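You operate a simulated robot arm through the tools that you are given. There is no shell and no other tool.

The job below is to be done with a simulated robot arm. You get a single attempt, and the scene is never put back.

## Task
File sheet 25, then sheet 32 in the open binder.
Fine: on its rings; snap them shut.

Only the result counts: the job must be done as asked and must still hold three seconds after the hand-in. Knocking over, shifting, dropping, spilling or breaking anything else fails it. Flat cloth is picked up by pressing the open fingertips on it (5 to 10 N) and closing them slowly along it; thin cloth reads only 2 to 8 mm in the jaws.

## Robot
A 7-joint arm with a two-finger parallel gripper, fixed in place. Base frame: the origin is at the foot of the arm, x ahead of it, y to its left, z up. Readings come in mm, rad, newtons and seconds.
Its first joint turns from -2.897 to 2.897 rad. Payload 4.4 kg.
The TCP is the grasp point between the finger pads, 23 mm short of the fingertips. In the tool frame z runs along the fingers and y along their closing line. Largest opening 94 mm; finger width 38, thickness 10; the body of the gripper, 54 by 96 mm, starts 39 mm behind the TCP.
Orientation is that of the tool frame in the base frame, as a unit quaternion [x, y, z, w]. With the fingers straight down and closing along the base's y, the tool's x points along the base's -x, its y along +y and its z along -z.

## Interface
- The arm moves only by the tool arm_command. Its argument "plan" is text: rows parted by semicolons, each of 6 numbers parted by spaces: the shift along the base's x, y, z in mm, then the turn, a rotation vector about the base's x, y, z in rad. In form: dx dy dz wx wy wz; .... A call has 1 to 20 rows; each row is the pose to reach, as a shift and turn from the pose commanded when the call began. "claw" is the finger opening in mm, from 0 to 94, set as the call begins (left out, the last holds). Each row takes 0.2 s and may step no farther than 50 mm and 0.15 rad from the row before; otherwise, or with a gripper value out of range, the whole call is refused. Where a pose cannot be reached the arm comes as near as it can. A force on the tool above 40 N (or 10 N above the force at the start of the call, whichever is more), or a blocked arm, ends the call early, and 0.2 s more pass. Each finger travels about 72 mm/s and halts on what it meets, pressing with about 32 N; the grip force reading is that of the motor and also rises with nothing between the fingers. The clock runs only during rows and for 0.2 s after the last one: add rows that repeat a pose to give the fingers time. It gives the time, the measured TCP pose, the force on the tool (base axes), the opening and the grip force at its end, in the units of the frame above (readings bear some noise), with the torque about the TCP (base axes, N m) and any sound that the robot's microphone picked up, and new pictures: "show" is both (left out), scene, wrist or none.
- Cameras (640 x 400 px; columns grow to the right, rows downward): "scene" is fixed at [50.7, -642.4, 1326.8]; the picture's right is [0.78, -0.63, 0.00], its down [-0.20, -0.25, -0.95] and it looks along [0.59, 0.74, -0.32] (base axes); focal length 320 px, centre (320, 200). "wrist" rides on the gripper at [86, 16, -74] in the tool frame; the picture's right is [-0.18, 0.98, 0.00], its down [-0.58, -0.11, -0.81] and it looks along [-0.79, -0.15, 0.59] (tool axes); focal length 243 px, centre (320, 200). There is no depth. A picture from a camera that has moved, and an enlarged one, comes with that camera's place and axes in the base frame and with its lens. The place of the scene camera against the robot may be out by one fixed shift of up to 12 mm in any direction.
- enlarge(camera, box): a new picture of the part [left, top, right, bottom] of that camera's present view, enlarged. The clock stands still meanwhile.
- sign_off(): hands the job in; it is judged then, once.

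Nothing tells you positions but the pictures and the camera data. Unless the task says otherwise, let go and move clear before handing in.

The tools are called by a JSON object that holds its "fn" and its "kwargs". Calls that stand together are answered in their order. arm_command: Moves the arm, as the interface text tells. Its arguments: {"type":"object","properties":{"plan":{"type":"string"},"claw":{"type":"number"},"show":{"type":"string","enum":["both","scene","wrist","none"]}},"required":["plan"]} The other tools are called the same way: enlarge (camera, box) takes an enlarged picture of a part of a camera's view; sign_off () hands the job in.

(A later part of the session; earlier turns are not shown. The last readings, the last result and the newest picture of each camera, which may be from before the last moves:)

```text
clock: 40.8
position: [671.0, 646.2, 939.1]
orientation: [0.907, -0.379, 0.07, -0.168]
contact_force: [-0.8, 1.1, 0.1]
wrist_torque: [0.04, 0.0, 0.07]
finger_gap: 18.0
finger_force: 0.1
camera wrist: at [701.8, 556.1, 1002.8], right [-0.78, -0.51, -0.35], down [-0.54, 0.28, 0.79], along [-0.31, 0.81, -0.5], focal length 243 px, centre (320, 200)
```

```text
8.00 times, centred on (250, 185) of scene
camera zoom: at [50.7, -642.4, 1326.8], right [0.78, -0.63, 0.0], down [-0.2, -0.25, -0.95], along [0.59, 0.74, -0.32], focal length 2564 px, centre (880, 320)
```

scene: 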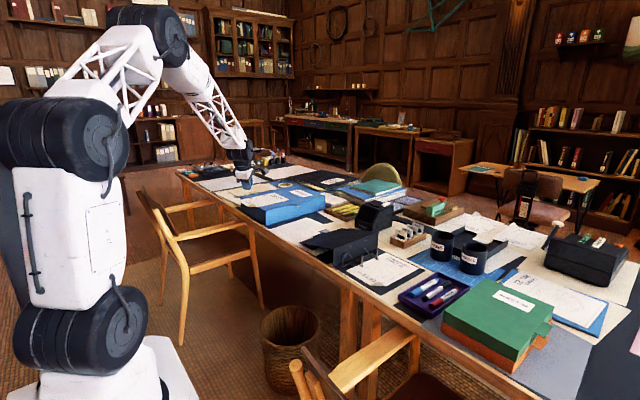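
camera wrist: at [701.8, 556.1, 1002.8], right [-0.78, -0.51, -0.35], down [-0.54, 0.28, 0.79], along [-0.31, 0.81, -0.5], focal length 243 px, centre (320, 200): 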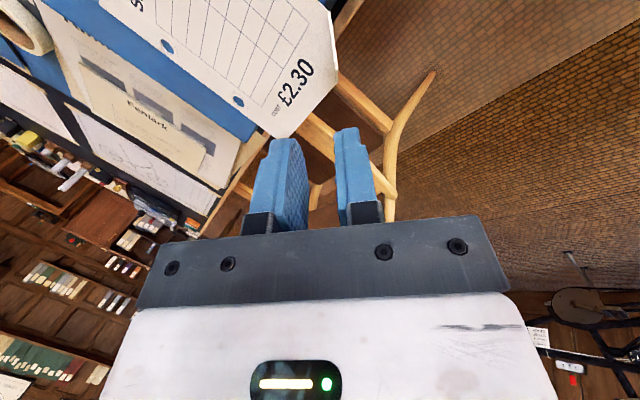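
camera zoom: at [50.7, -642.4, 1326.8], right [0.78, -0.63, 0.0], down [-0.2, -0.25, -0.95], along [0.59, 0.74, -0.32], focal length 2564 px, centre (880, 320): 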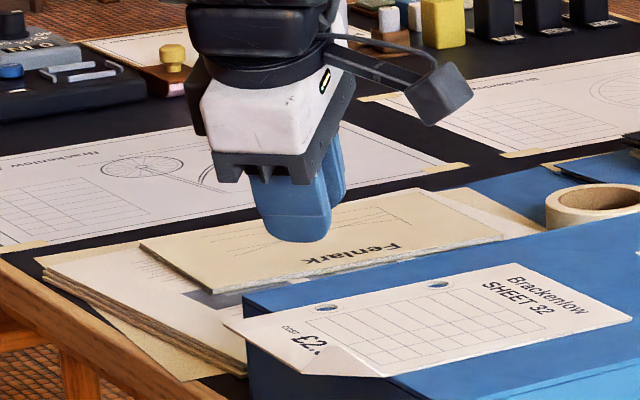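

This is confirmed as sheet 32 (£2.30). It lies at z≈816 with its holes near (749, 791) and (829, 789), and the flap middle is near (698.5, 672.5). I'll line up and go down along the tool axis, stopping short for a check.

{"fn": "arm_command", "kwargs": {"plan": "-7.1 -9 0 0 0 0; 1.1 -0.8 -30 0 0 0; 9.3 7.3 -60 0 0 0; 12.1 10.1 -70 0 0 0; 12.1 10.1 -70 0 0 0; 12.1 10.1 -70 0 0 0", "claw": 22}}

{"fn": "enlarge", "kwargs": {"camera": "wrist", "box": [160, 50, 420, 250]}}

{"fn": "enlarge", "kwargs": {"camera": "scene", "box": [220, 170, 284, 210]}}

```text
clock: 42.2
position: [681.2, 656.8, 871.5]
orientation: [0.907, -0.38, 0.071, -0.168]
contact_force: [0.7, -0.2, 0.5]
wrist_torque: [0.03, -0.01, -0.02]
finger_gap: 22.1
finger_force: 0.0
camera wrist: at [711.3, 566.9, 935.0], right [-0.78, -0.51, -0.35], down [-0.54, 0.28, 0.79], along [-0.31, 0.81, -0.5], focal length 243 px, centre (320, 200)
```

scene: 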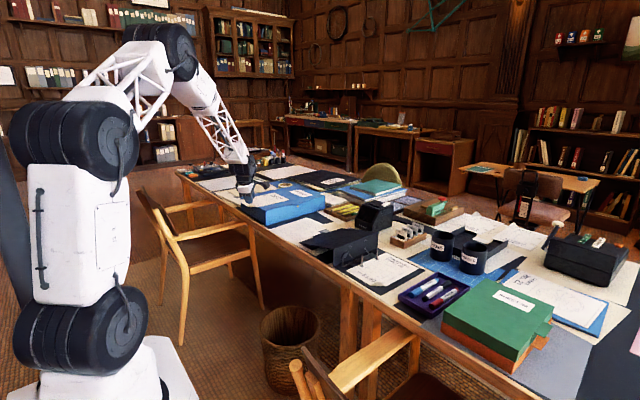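
wrist: 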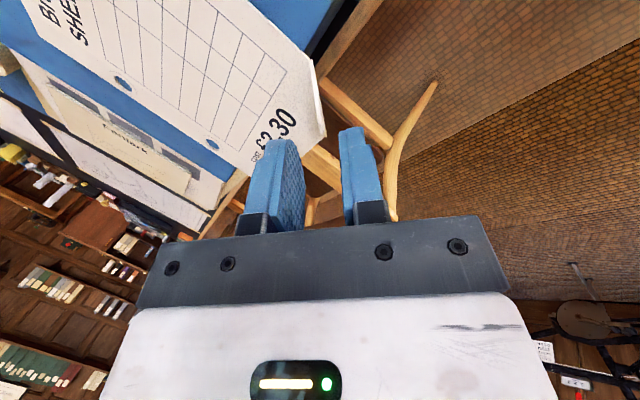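

```text
2.00 times, centred on (290, 150) of wrist
camera zoom: at [711.3, 566.9, 935.0], right [-0.78, -0.51, -0.35], down [-0.54, 0.28, 0.79], along [-0.31, 0.81, -0.5], focal length 485 px, centre (380, 300)
```

zoom: 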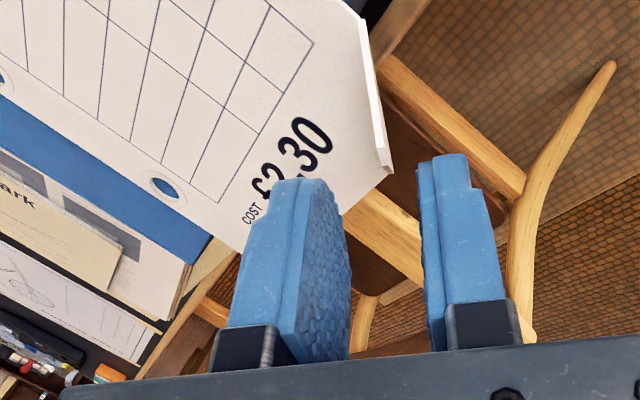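

```text
10.00 times, centred on (252, 190) of scene
camera zoom: at [50.7, -642.4, 1326.8], right [0.78, -0.63, 0.0], down [-0.2, -0.25, -0.95], along [0.59, 0.74, -0.32], focal length 3205 px, centre (1000, 300)
```

zoom: 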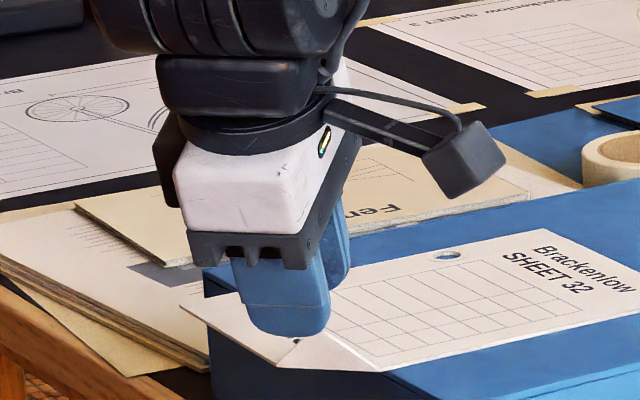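

The different views disagree by several mm on the sheet's height, so I'll measure it more finely before the final approach.

{"fn": "enlarge", "kwargs": {"camera": "wrist", "box": [90, 50, 250, 170]}}

{"fn": "enlarge", "kwargs": {"camera": "wrist", "box": [250, 40, 370, 160]}}

{"fn": "enlarge", "kwargs": {"camera": "scene", "box": [232, 188, 272, 213]}}

```text
3.33 times, centred on (170, 110) of wrist
camera zoom: at [711.3, 566.9, 935.0], right [-0.78, -0.51, -0.35], down [-0.54, 0.28, 0.79], along [-0.31, 0.81, -0.5], focal length 809 px, centre (820, 500)
```

zoom: 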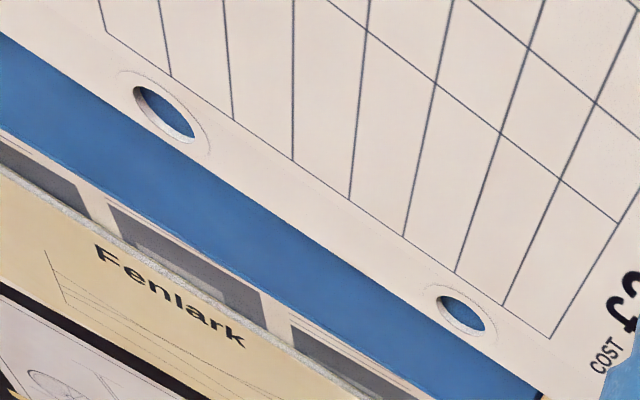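

```text
3.33 times, centred on (310, 100) of wrist
camera zoom: at [711.3, 566.9, 935.0], right [-0.78, -0.51, -0.35], down [-0.54, 0.28, 0.79], along [-0.31, 0.81, -0.5], focal length 809 px, centre (353, 533)
```

zoom: 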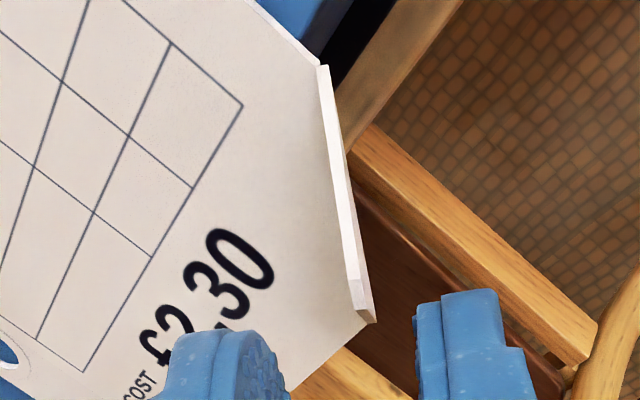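

```text
16.00 times, centred on (252, 200) of scene
camera zoom: at [50.7, -642.4, 1326.8], right [0.78, -0.63, 0.0], down [-0.2, -0.25, -0.95], along [0.59, 0.74, -0.32], focal length 5129 px, centre (1408, 192)
```

zoom: 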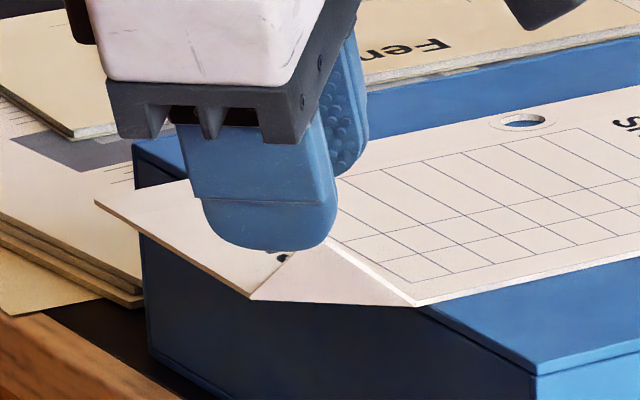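

The refined estimate puts the sheet at z≈816 and the flap middle at about (700, 670). I'll correct sideways slightly and do the final approach.

{"fn": "arm_command", "kwargs": {"plan": "1.4 -2.8 0 0 0 0; 4.5 0.2 -11 0 0 0; 7.5 3.2 -22 0 0 0; 7.5 3.2 -22 0 0 0; 7.5 3.2 -22 0 0 0"}}

{"fn": "enlarge", "kwargs": {"camera": "wrist", "box": [160, 50, 420, 250]}}

{"fn": "enlarge", "kwargs": {"camera": "scene", "box": [232, 185, 272, 210]}}

```text
clock: 43.4
position: [689.9, 660.8, 846.7]
orientation: [0.907, -0.38, 0.07, -0.168]
contact_force: [-0.5, 0.2, -0.7]
wrist_torque: [0.0, 0.01, 0.0]
finger_gap: 22.2
finger_force: 0.0
camera wrist: at [721.1, 570.2, 911.1], right [-0.78, -0.51, -0.35], down [-0.54, 0.28, 0.79], along [-0.31, 0.81, -0.5], focal length 243 px, centre (320, 200)
```

scene: 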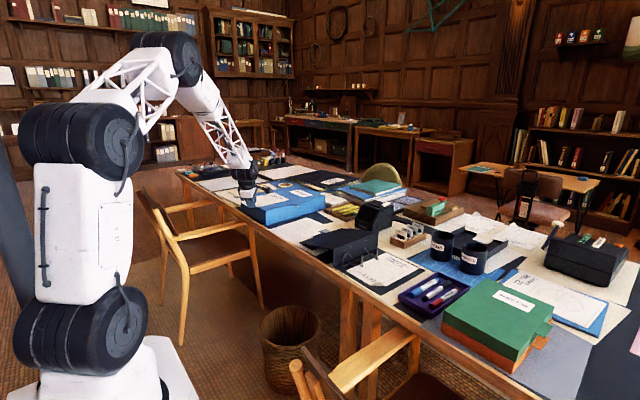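
wrist: 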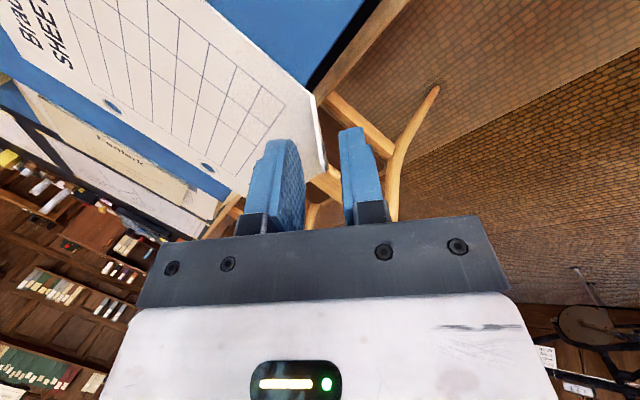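

```text
2.00 times, centred on (290, 150) of wrist
camera zoom: at [721.1, 570.2, 911.1], right [-0.78, -0.51, -0.35], down [-0.54, 0.28, 0.79], along [-0.31, 0.81, -0.5], focal length 485 px, centre (380, 300)
```

zoom: 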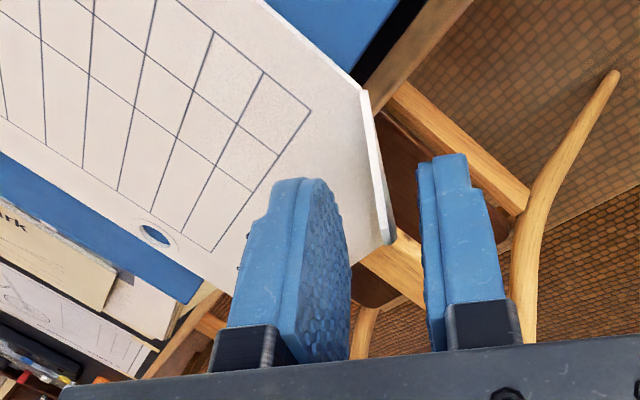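

```text
16.00 times, centred on (252, 198) of scene
camera zoom: at [50.7, -642.4, 1326.8], right [0.78, -0.63, 0.0], down [-0.2, -0.25, -0.95], along [0.59, 0.74, -0.32], focal length 5129 px, centre (1408, 240)
```

zoom: 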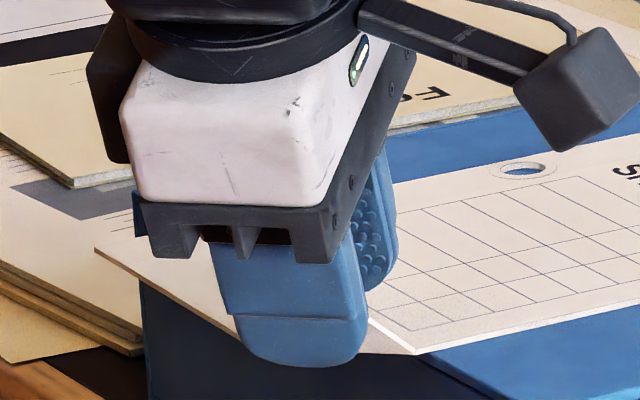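

The flap sits between the fingers just as with sheet 25. Closing now.

{"fn": "arm_command", "kwargs": {"plan": "0 0 0 0 0 0; 0 0 0 0 0 0; 0 0 0 0 0 0; 0 0 0 0 0 0", "claw": 0, "show": "wrist"}}

{"fn": "enlarge", "kwargs": {"camera": "wrist", "box": [160, 50, 420, 250]}}

```text
clock: 44.4
position: [690.7, 659.5, 848.3]
orientation: [0.907, -0.38, 0.07, -0.168]
contact_force: [0.6, 0.3, 2.0]
wrist_torque: [0.34, -0.23, -0.08]
finger_gap: 1.0
finger_force: 32.2
camera wrist: at [721.2, 570.2, 911.4], right [-0.78, -0.51, -0.35], down [-0.54, 0.28, 0.79], along [-0.31, 0.81, -0.5], focal length 243 px, centre (320, 200)
```

wrist: 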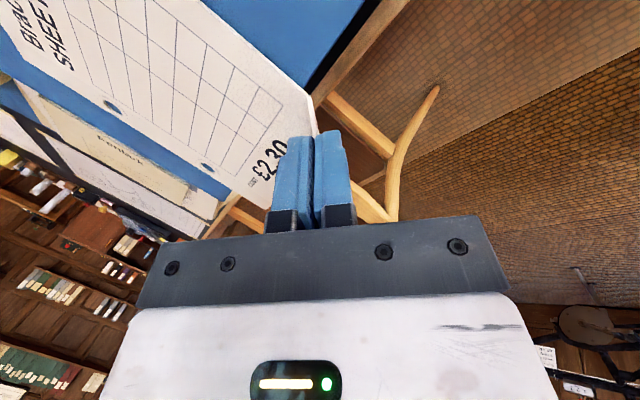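

```text
2.00 times, centred on (290, 150) of wrist
camera zoom: at [721.2, 570.2, 911.4], right [-0.78, -0.51, -0.35], down [-0.54, 0.28, 0.79], along [-0.31, 0.81, -0.5], focal length 485 px, centre (380, 300)
```

zoom: 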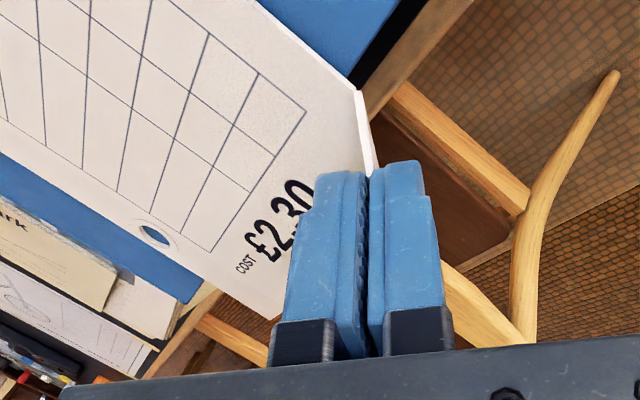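

Sheet 32's flap is held (gap 1.0 mm). I'll lift it straight up.

{"fn": "arm_command", "kwargs": {"plan": "0 0 5 0 0 0; 0 0 12 0 0 0; 0 0 22 0 0 0; 0 0 36 0 0 0; 0 0 50 0 0 0; 0 0 50 0 0 0"}}

{"fn": "enlarge", "kwargs": {"camera": "wrist", "box": [0, 0, 320, 200]}}

{"fn": "enlarge", "kwargs": {"camera": "scene", "box": [210, 160, 306, 220]}}

```text
clock: 45.8
position: [690.4, 661.7, 896.5]
orientation: [0.907, -0.38, 0.07, -0.168]
contact_force: [-0.2, 0.6, -0.8]
wrist_torque: [-0.01, 0.02, -0.02]
finger_gap: 0.8
finger_force: 31.9
camera wrist: at [721.9, 571.3, 960.2], right [-0.78, -0.51, -0.35], down [-0.54, 0.28, 0.79], along [-0.31, 0.81, -0.5], focal length 243 px, centre (320, 200)
```

scene: 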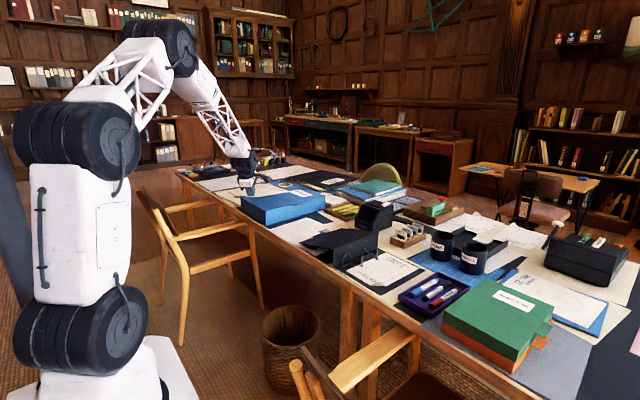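
wrist: 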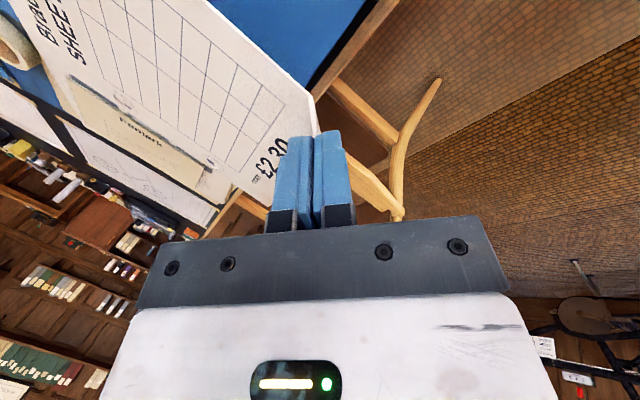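

```text
2.00 times, centred on (160, 100) of wrist
camera zoom: at [721.9, 571.3, 960.2], right [-0.78, -0.51, -0.35], down [-0.54, 0.28, 0.79], along [-0.31, 0.81, -0.5], focal length 485 px, centre (640, 400)
```

zoom: 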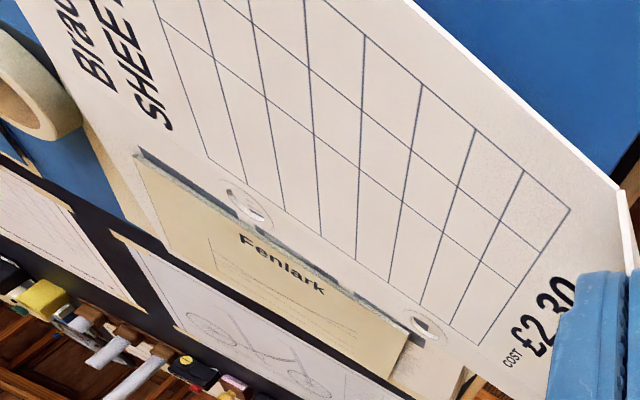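

```text
6.67 times, centred on (258, 190) of scene
camera zoom: at [50.7, -642.4, 1326.8], right [0.78, -0.63, 0.0], down [-0.2, -0.25, -0.95], along [0.59, 0.74, -0.32], focal length 2137 px, centre (733, 267)
```

zoom: 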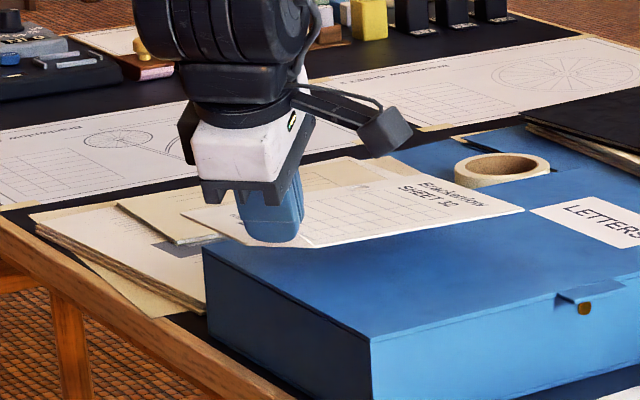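

Sheet 32 is lifted and held almost exactly like sheet 25. I'll carry it to the same place over the posts.

{"fn": "arm_command", "kwargs": {"plan": "0 0 15 0 0 0; 3 -43 18 0 0 0; 6 -87 18 0 0 0; 9 -131 18 0 0 0; 12 -175 18 0 0 0; 15 -219 18 0 0 0; 18 -263 18 0 0 0; 21 -307 18 0 0 0; 24 -351 18 0 0 0; 27 -395 18 0 0 0; 30 -439 18 0 0 0; 33 -483 18 0 0 0; 36 -527 18 0 0 0; 39 -571 18 0 0 0; 42 -615 18 0 0 0; 45 -659 18 0 0 0; 48.5 -702 18 0 0 0; 51.4 -743 18 0 0 0; 51.4 -743 18 0 0 0; 51.4 -743 18 0 0 0"}}

{"fn": "enlarge", "kwargs": {"camera": "scene", "box": [320, 210, 416, 270]}}

{"fn": "enlarge", "kwargs": {"camera": "wrist", "box": [0, 0, 320, 200]}}

```text
clock: 50.0
position: [742.9, -82.3, 915.8]
orientation: [0.907, -0.379, 0.07, -0.169]
contact_force: [0.1, -0.3, -0.9]
wrist_torque: [0.0, 0.04, -0.02]
finger_gap: 0.7
finger_force: 32.2
camera wrist: at [774.5, -172.5, 979.5], right [-0.78, -0.51, -0.35], down [-0.54, 0.28, 0.79], along [-0.31, 0.81, -0.5], focal length 243 px, centre (320, 200)
```

scene: 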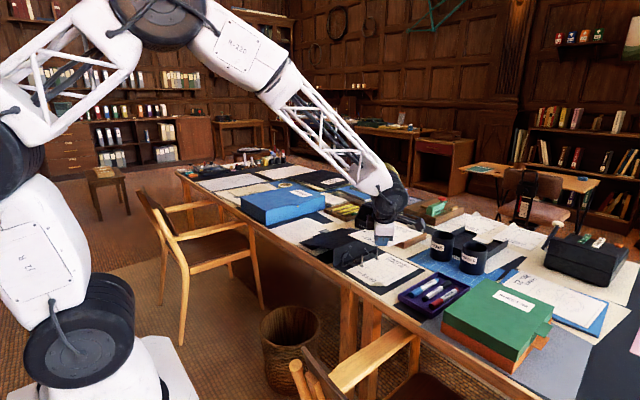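
wrist: 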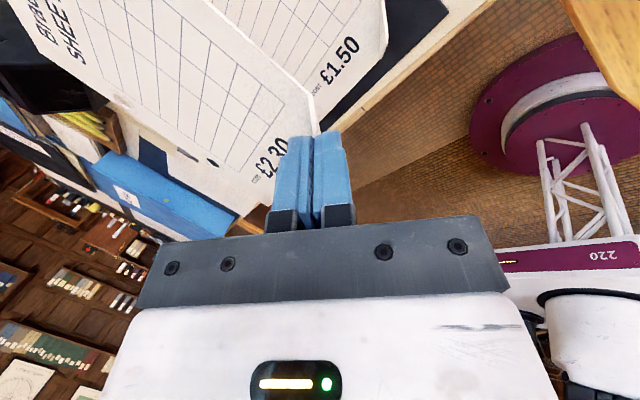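

```text
6.67 times, centred on (368, 240) of scene
camera zoom: at [50.7, -642.4, 1326.8], right [0.78, -0.63, 0.0], down [-0.2, -0.25, -0.95], along [0.59, 0.74, -0.32], focal length 2137 px, centre (0, -67)
```

zoom: 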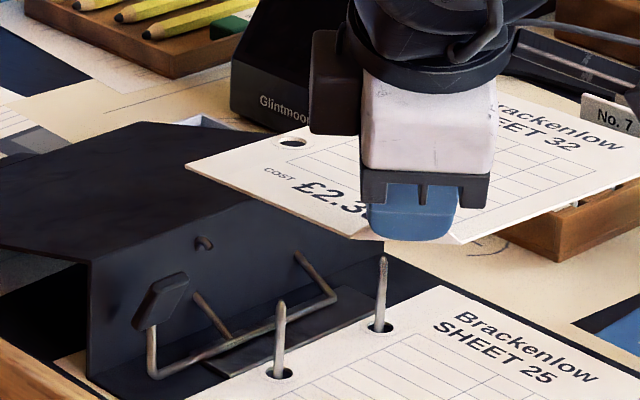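

```text
2.00 times, centred on (160, 100) of wrist
camera zoom: at [774.5, -172.5, 979.5], right [-0.78, -0.51, -0.35], down [-0.54, 0.28, 0.79], along [-0.31, 0.81, -0.5], focal length 485 px, centre (640, 400)
```

zoom: 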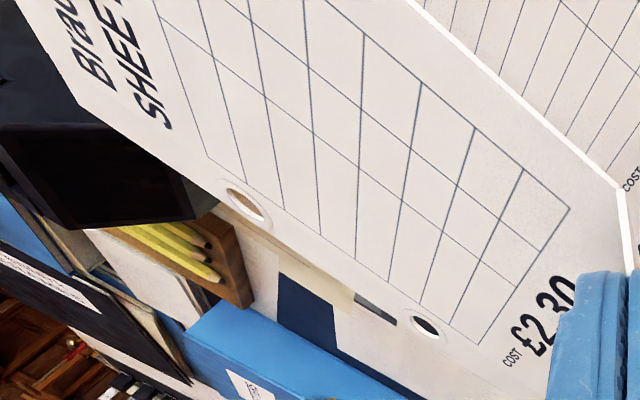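

Sheet 32 is over the posts. I'll lower it to about 20 mm above the post tips and check the alignment as before.

{"fn": "arm_command", "kwargs": {"plan": "0 0 -22 0 0 0; 0 0 -44 0 0 0; 0 0 -58 0 0 0; 0 0 -66 0 0 0; 0 0 -66 0 0 0; 0 0 -66 0 0 0"}}

{"fn": "enlarge", "kwargs": {"camera": "scene", "box": [352, 244, 376, 259]}}

{"fn": "enlarge", "kwargs": {"camera": "wrist", "box": [60, 60, 260, 185]}}

```text
clock: 51.4
position: [742.0, -81.8, 850.6]
orientation: [0.907, -0.379, 0.07, -0.168]
contact_force: [-0.4, 0.3, -0.4]
wrist_torque: [-0.01, 0.02, 0.0]
finger_gap: 0.4
finger_force: 31.8
camera wrist: at [773.3, -172.3, 913.7], right [-0.78, -0.51, -0.35], down [-0.54, 0.28, 0.79], along [-0.31, 0.81, -0.5], focal length 243 px, centre (320, 200)
```

scene: 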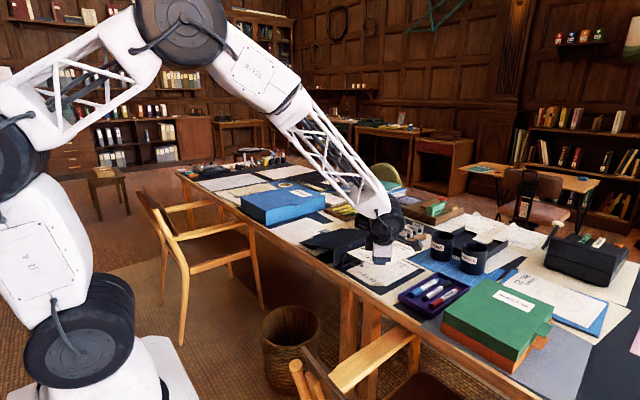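
wrist: 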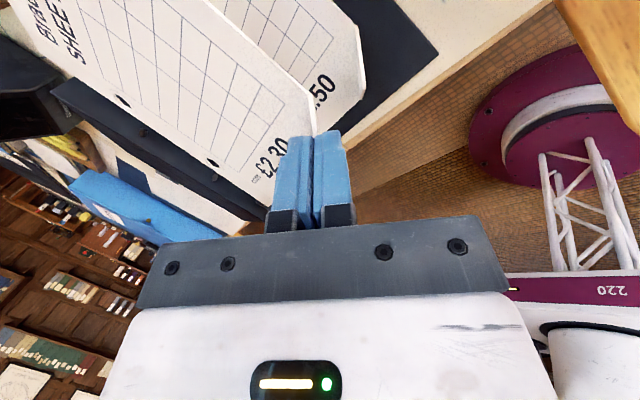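

```text
16.00 times, centred on (364, 252) of scene
camera zoom: at [50.7, -642.4, 1326.8], right [0.78, -0.63, 0.0], down [-0.2, -0.25, -0.95], along [0.59, 0.74, -0.32], focal length 5129 px, centre (-384, -624)
```

zoom: 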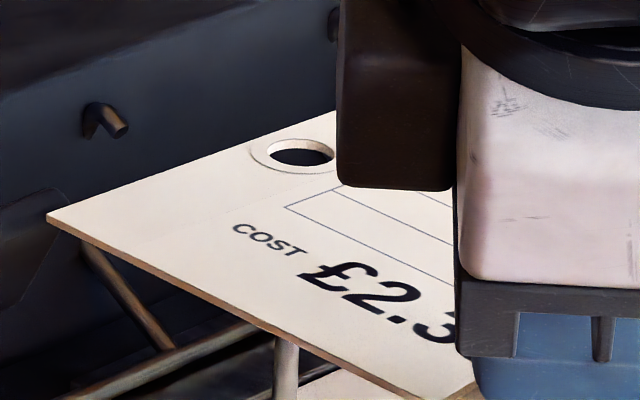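

```text
3.20 times, centred on (160, 122) of wrist
camera zoom: at [773.3, -172.3, 913.7], right [-0.78, -0.51, -0.35], down [-0.54, 0.28, 0.79], along [-0.31, 0.81, -0.5], focal length 776 px, centre (832, 448)
```

zoom: 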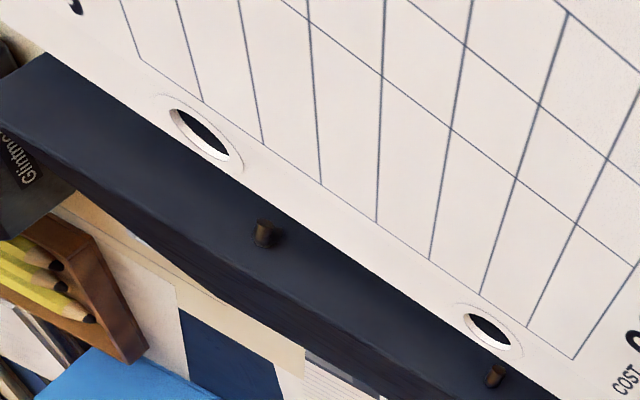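

Hole 1 is clearly visible and looks about 1–2 mm to the right and 2 mm too far back. I'll correct by (-2, -0.8) and lower to just at the post tips.

{"fn": "arm_command", "kwargs": {"plan": "-2 -0.8 -8 0 0 0; -2 -0.8 -16 0 0 0; -2 -0.8 -22 0 0 0; -2 -0.8 -22 0 0 0"}}

{"fn": "enlarge", "kwargs": {"camera": "scene", "box": [352, 246, 376, 261]}}

{"fn": "enlarge", "kwargs": {"camera": "wrist", "box": [60, 60, 260, 185]}}

```text
clock: 52.4
position: [738.2, -82.6, 829.1]
orientation: [0.907, -0.38, 0.07, -0.169]
contact_force: [-0.6, -0.2, 0.1]
wrist_torque: [0.01, 0.03, -0.01]
finger_gap: 0.7
finger_force: 32.3
camera wrist: at [770.9, -173.2, 892.8], right [-0.78, -0.51, -0.35], down [-0.54, 0.28, 0.79], along [-0.31, 0.81, -0.5], focal length 243 px, centre (320, 200)
```

scene: 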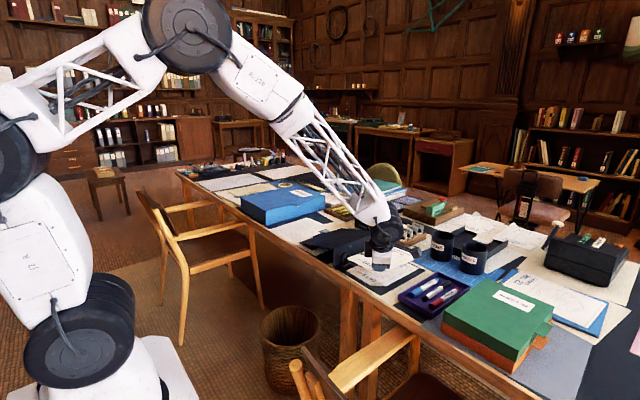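
wrist: 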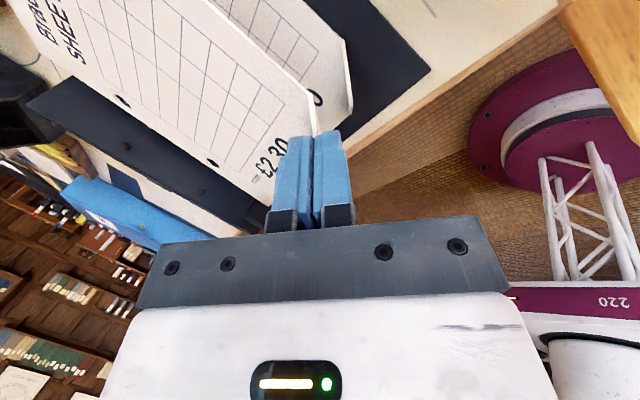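

```text
16.00 times, centred on (364, 254) of scene
camera zoom: at [50.7, -642.4, 1326.8], right [0.78, -0.63, 0.0], down [-0.2, -0.25, -0.95], along [0.59, 0.74, -0.32], focal length 5129 px, centre (-384, -656)
```

zoom: 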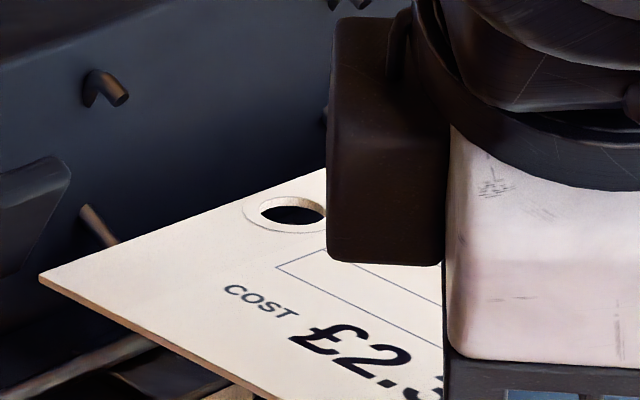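

```text
3.20 times, centred on (160, 122) of wrist
camera zoom: at [770.9, -173.2, 892.8], right [-0.78, -0.51, -0.35], down [-0.54, 0.28, 0.79], along [-0.31, 0.81, -0.5], focal length 776 px, centre (832, 448)
```

zoom: 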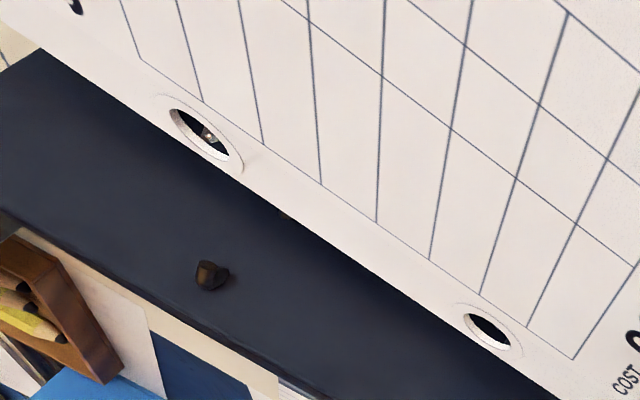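

The post tips are right below the holes: tip 2 already shows in hole 2. I'll lower a little further and check again.

{"fn": "arm_command", "kwargs": {"plan": "0 0 -4 0 0 0; 0 0 -8 0 0 0; 0 0 -8 0 0 0"}}

{"fn": "enlarge", "kwargs": {"camera": "scene", "box": [352, 248, 376, 263]}}

{"fn": "enlarge", "kwargs": {"camera": "wrist", "box": [60, 60, 260, 185]}}

```text
clock: 53.2
position: [738.9, -82.5, 819.9]
orientation: [0.907, -0.38, 0.071, -0.169]
contact_force: [-0.3, -1.0, -0.4]
wrist_torque: [-0.03, 0.02, -0.01]
finger_gap: 0.7
finger_force: 31.9
camera wrist: at [770.7, -173.1, 884.7], right [-0.78, -0.51, -0.35], down [-0.54, 0.28, 0.79], along [-0.31, 0.81, -0.5], focal length 243 px, centre (320, 200)
```

scene: 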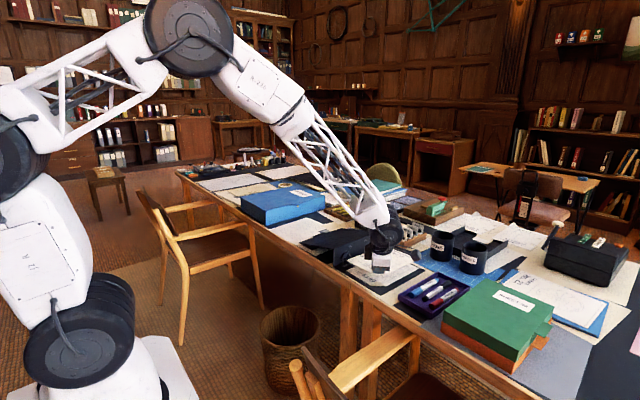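
wrist: 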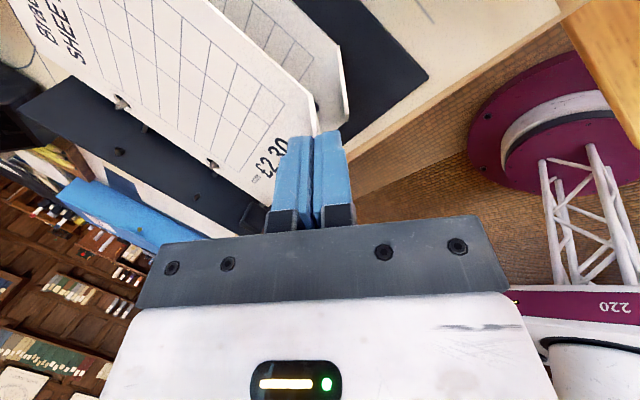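

```text
16.00 times, centred on (364, 256) of scene
camera zoom: at [50.7, -642.4, 1326.8], right [0.78, -0.63, 0.0], down [-0.2, -0.25, -0.95], along [0.59, 0.74, -0.32], focal length 5129 px, centre (-384, -688)
```

zoom: 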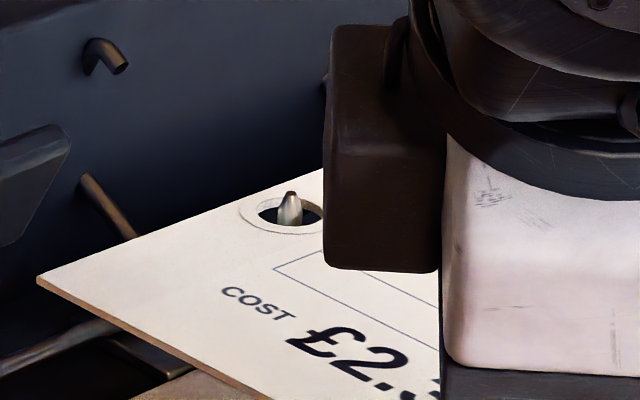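

```text
3.20 times, centred on (160, 122) of wrist
camera zoom: at [770.7, -173.1, 884.7], right [-0.78, -0.51, -0.35], down [-0.54, 0.28, 0.79], along [-0.31, 0.81, -0.5], focal length 776 px, centre (832, 448)
```

zoom: 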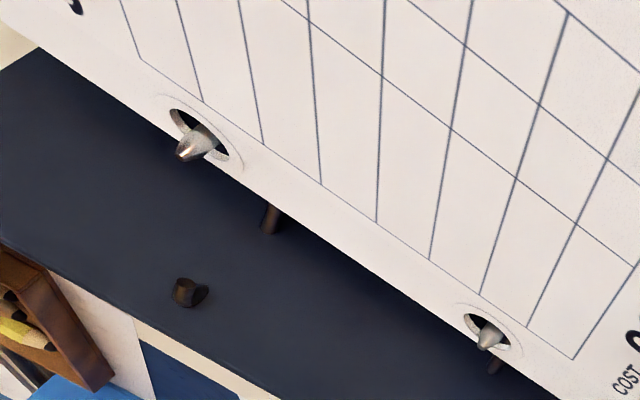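

Both tips stand in the holes of sheet 32. I'll lower it to about 18 mm above sheet 25, which keeps the outer finger clear of sheet 25's upright flap.

{"fn": "arm_command", "kwargs": {"plan": "0 0 -8 0 0 0; 0 0 -16 0 0 0; 0 0 -23 0 0 0; 0 0 -27 0 0 0; 0 0 -27 0 0 0"}}

{"fn": "enlarge", "kwargs": {"camera": "scene", "box": [344, 246, 408, 286]}}

{"fn": "enlarge", "kwargs": {"camera": "wrist", "box": [80, 60, 380, 200]}}

```text
clock: 54.4
position: [740.2, -80.4, 794.8]
orientation: [0.907, -0.38, 0.071, -0.169]
contact_force: [-0.5, -0.6, -0.6]
wrist_torque: [-0.04, 0.01, 0.01]
finger_gap: 0.7
finger_force: 32.3
camera wrist: at [771.4, -172.0, 857.9], right [-0.78, -0.51, -0.35], down [-0.54, 0.28, 0.79], along [-0.31, 0.81, -0.5], focal length 243 px, centre (320, 200)
```

scene: 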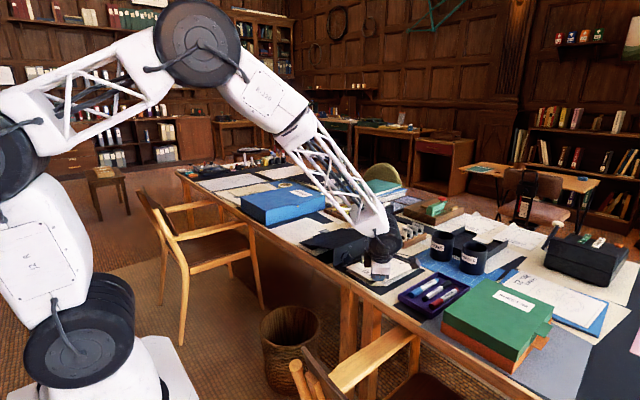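
wrist: 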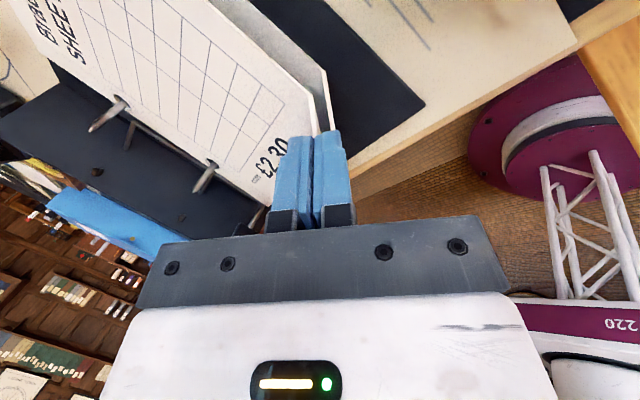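

```text
10.00 times, centred on (376, 266) of scene
camera zoom: at [50.7, -642.4, 1326.8], right [0.78, -0.63, 0.0], down [-0.2, -0.25, -0.95], along [0.59, 0.74, -0.32], focal length 3205 px, centre (-240, -460)
```

zoom: 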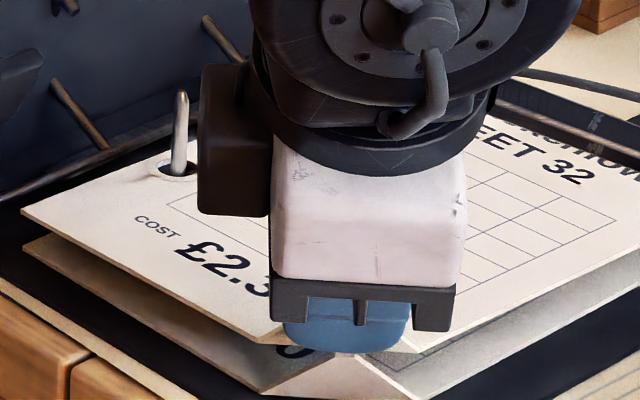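

```text
2.13 times, centred on (230, 130) of wrist
camera zoom: at [771.4, -172.0, 857.9], right [-0.78, -0.51, -0.35], down [-0.54, 0.28, 0.79], along [-0.31, 0.81, -0.5], focal length 518 px, centre (512, 349)
```

zoom: 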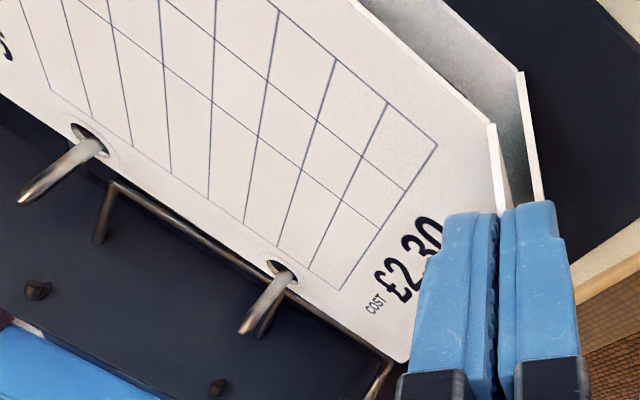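

Sheet 32 hangs on both posts just above sheet 25. I'll open the fingers a little to let it drop onto it.

{"fn": "arm_command", "kwargs": {"plan": "0 0 1 0 0 0; 0 0 1 0 0 0; 0 0 1 0 0 0", "claw": 12}}

{"fn": "enlarge", "kwargs": {"camera": "scene", "box": [344, 246, 408, 286]}}

{"fn": "enlarge", "kwargs": {"camera": "wrist", "box": [80, 60, 380, 200]}}

```text
clock: 55.2
position: [739.1, -81.2, 794.2]
orientation: [0.907, -0.38, 0.071, -0.168]
contact_force: [-0.2, 0.3, -0.8]
wrist_torque: [0.04, -0.01, 0.04]
finger_gap: 12.0
finger_force: 0.1
camera wrist: at [770.7, -172.0, 858.6], right [-0.78, -0.51, -0.35], down [-0.54, 0.28, 0.79], along [-0.31, 0.81, -0.5], focal length 243 px, centre (320, 200)
```

scene: 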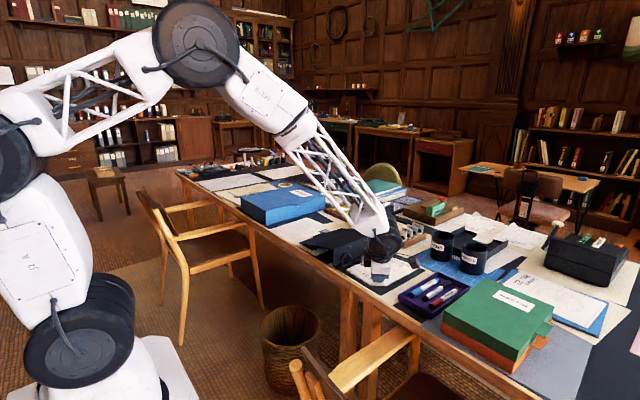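
wrist: 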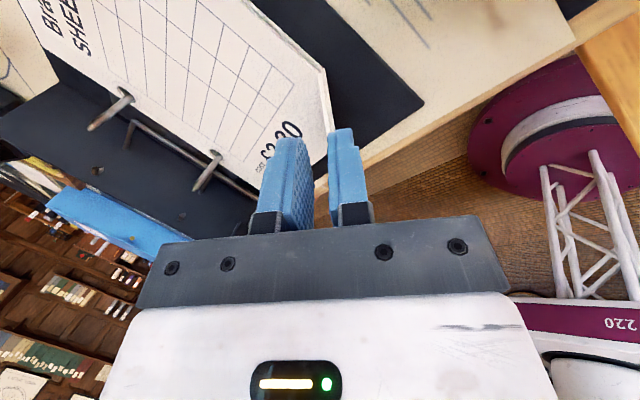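

```text
10.00 times, centred on (376, 266) of scene
camera zoom: at [50.7, -642.4, 1326.8], right [0.78, -0.63, 0.0], down [-0.2, -0.25, -0.95], along [0.59, 0.74, -0.32], focal length 3205 px, centre (-240, -460)
```

zoom: 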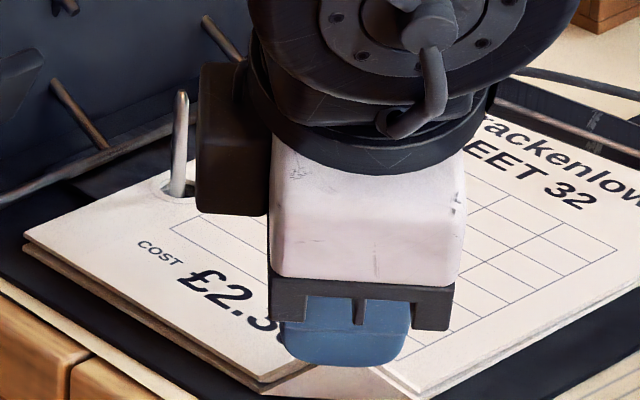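

```text
2.13 times, centred on (230, 130) of wrist
camera zoom: at [770.7, -172.0, 858.6], right [-0.78, -0.51, -0.35], down [-0.54, 0.28, 0.79], along [-0.31, 0.81, -0.5], focal length 518 px, centre (512, 349)
```

zoom: 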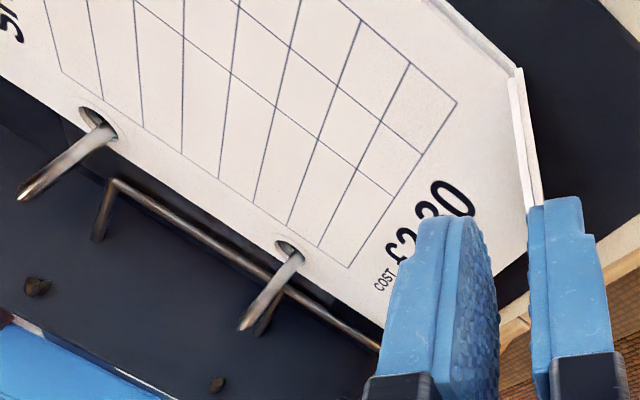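

Both sheets are now stacked on the posts. I'll back off along the tool axis and go up for a look.

{"fn": "arm_command", "kwargs": {"plan": "-3.2 -3.2 11.7 0 0 0; -7.6 -7.6 28 0 0 0; -15.3 -15.2 56 0 0 0; -22 -22 95 0 0 0; -22 -22 140 0 0 0; -22 -22 140 0 0 0"}}

{"fn": "enlarge", "kwargs": {"camera": "scene", "box": [320, 230, 416, 290]}}

{"fn": "enlarge", "kwargs": {"camera": "wrist", "box": [80, 0, 400, 160]}}

```text
clock: 56.6
position: [721.6, -103.8, 936.2]
orientation: [0.907, -0.38, 0.07, -0.168]
contact_force: [-1.2, -0.2, -0.5]
wrist_torque: [0.0, -0.01, 0.02]
finger_gap: 11.9
finger_force: 0.0
camera wrist: at [752.3, -194.1, 999.4], right [-0.78, -0.51, -0.35], down [-0.54, 0.28, 0.79], along [-0.31, 0.81, -0.5], focal length 243 px, centre (320, 200)
```

scene: 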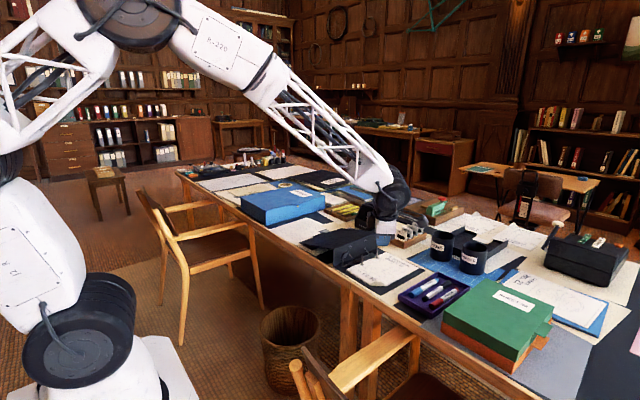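
wrist: 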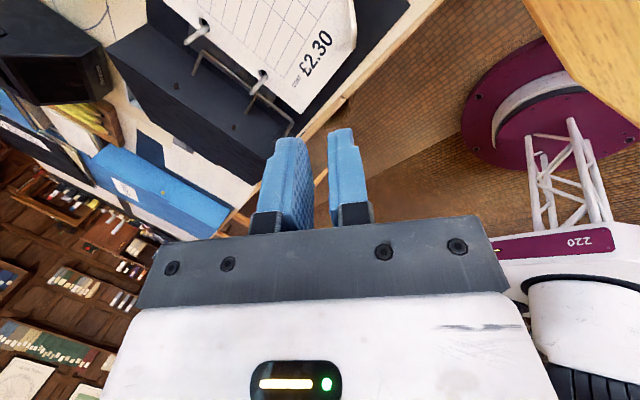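

```text
6.67 times, centred on (368, 260) of scene
camera zoom: at [50.7, -642.4, 1326.8], right [0.78, -0.63, 0.0], down [-0.2, -0.25, -0.95], along [0.59, 0.74, -0.32], focal length 2137 px, centre (0, -200)
```

zoom: 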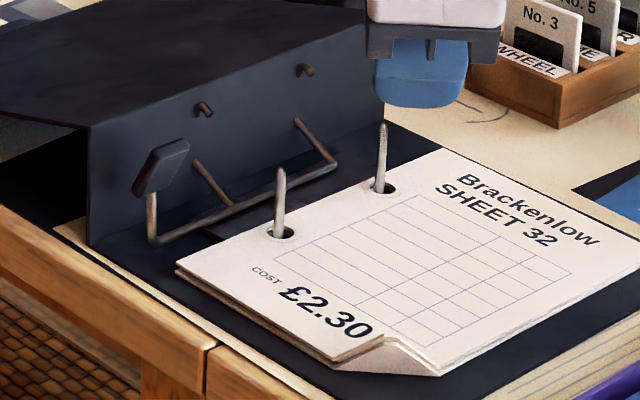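

```text
2.00 times, centred on (240, 80) of wrist
camera zoom: at [752.3, -194.1, 999.4], right [-0.78, -0.51, -0.35], down [-0.54, 0.28, 0.79], along [-0.31, 0.81, -0.5], focal length 485 px, centre (480, 440)
```

zoom: 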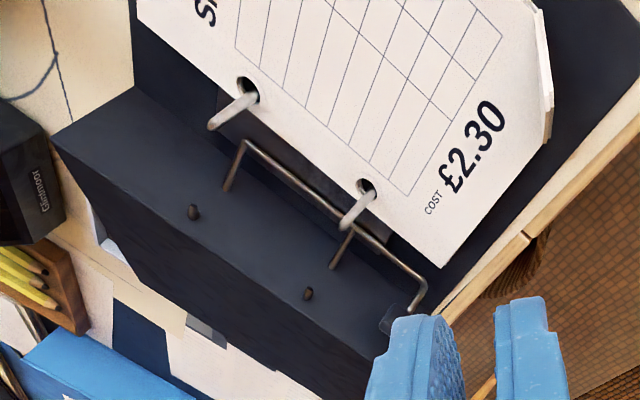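

Both sheets lie on the rings. To close the lever I'll grip it as before, from the other side, so I first straighten the tool.

{"fn": "arm_command", "kwargs": {"plan": "2 30 5 -0.087 0.088 0; 4 60 10 -0.174 0.176 0; 6 90 15 -0.2605 0.2635 0; 6 90 15 -0.2605 0.2635 0", "claw": 44, "show": "none"}}

{"fn": "arm_command", "kwargs": {"plan": "2 22 0 0 0 -0.13; 4 44 0 0 0 -0.26; 6 66 0 0 0 -0.39; 8 88 0 0 0 -0.52; 10 110 -4 0 0 -0.65; 11 133 -8 0 0 -0.78; 11 133 -8 0 0 -0.78"}}

{"fn": "enlarge", "kwargs": {"camera": "scene", "box": [310, 220, 406, 280]}}

```text
clock: 57.6
position: [726.4, -13.3, 952.2]
orientation: [0.923, -0.385, -0.001, 0.002]
contact_force: [0.7, 0.1, 0.1]
wrist_torque: [0.02, 0.0, 0.02]
finger_gap: 44.3
finger_force: 0.0
```

```text
clock: 59.2
position: [736.2, 116.9, 938.8]
orientation: [-0.706, 0.709, 0.002, -0.002]
contact_force: [-0.5, 0.1, -0.4]
wrist_torque: [0.01, -0.01, -0.02]
finger_gap: 44.0
finger_force: 0.0
camera wrist: at [720.1, 31.5, 1013.1], right [-0.98, 0.19, 0.0], down [0.11, 0.58, 0.81], along [0.15, 0.79, -0.59], focal length 243 px, centre (320, 200)
```

scene: 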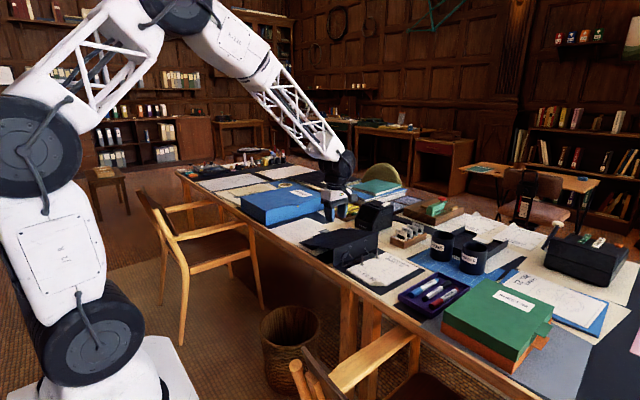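
wrist: 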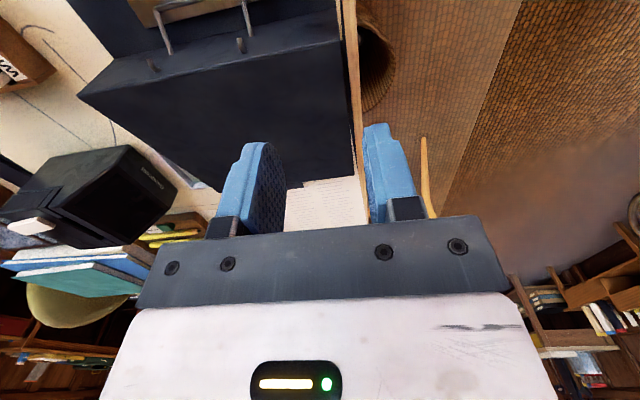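

```text
6.67 times, centred on (358, 250) of scene
camera zoom: at [50.7, -642.4, 1326.8], right [0.78, -0.63, 0.0], down [-0.2, -0.25, -0.95], along [0.59, 0.74, -0.32], focal length 2137 px, centre (67, -133)
```

zoom: 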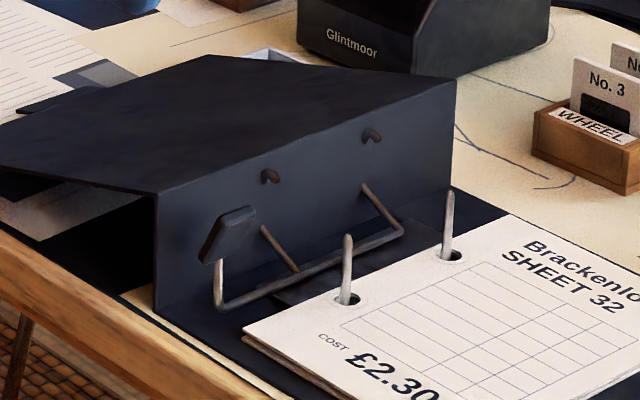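

The pad is at about (735.8, 72, 799), standing upright. I'll tilt the tool by -0.47 rad and go to a pre-grasp point above and behind it.

{"fn": "arm_command", "kwargs": {"plan": "0 0 -10 -0.12 0 0; 0 0 -25 -0.24 0 0; 0 0.5 -40 -0.36 0 0; 0.3 0.8 -54 -0.466 0 0; 0.3 0.8 -54 -0.466 0 0"}}

{"fn": "enlarge", "kwargs": {"camera": "scene", "box": [310, 210, 406, 270]}}

{"fn": "enlarge", "kwargs": {"camera": "wrist", "box": [180, 0, 500, 200]}}

```text
clock: 60.4
position: [735.7, 119.8, 885.8]
orientation: [-0.686, 0.689, -0.162, -0.166]
contact_force: [0.1, 0.3, -0.9]
wrist_torque: [0.02, -0.01, 0.02]
finger_gap: 43.9
finger_force: 0.1
camera wrist: at [719.4, 77.2, 991.6], right [-0.98, 0.17, -0.08], down [0.11, 0.88, 0.46], along [0.15, 0.44, -0.89], focal length 243 px, centre (320, 200)
```

scene: 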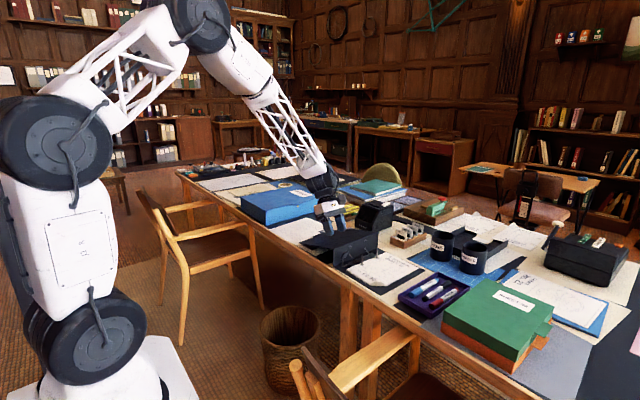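
wrist: 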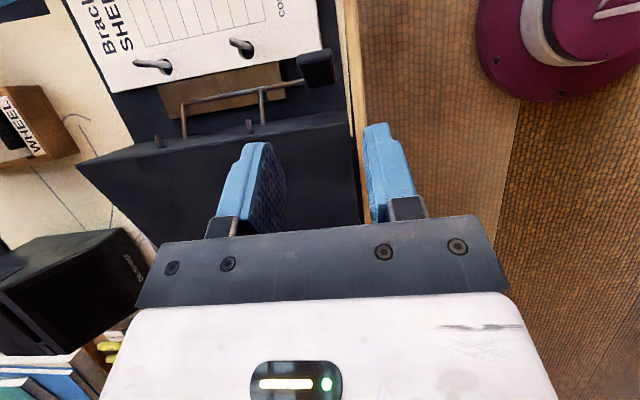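

```text
6.67 times, centred on (358, 240) of scene
camera zoom: at [50.7, -642.4, 1326.8], right [0.78, -0.63, 0.0], down [-0.2, -0.25, -0.95], along [0.59, 0.74, -0.32], focal length 2137 px, centre (67, -67)
```

zoom: 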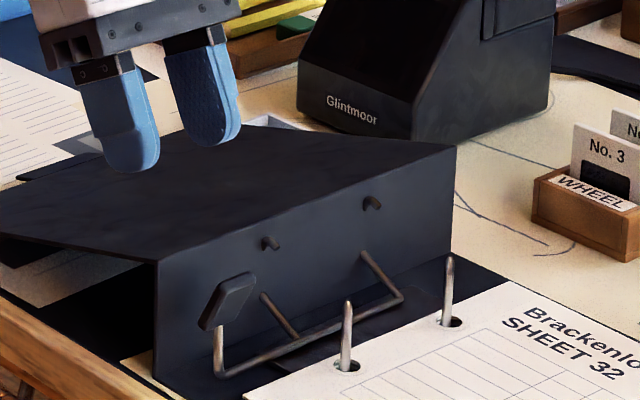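

```text
2.00 times, centred on (340, 100) of wrist
camera zoom: at [719.4, 77.2, 991.6], right [-0.98, 0.17, -0.08], down [0.11, 0.88, 0.46], along [0.15, 0.44, -0.89], focal length 485 px, centre (280, 400)
```

zoom: 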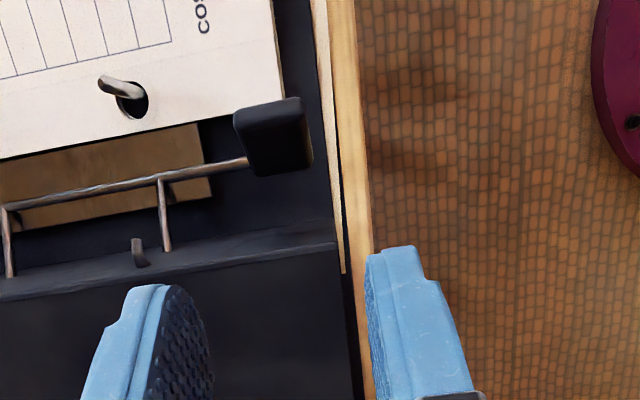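

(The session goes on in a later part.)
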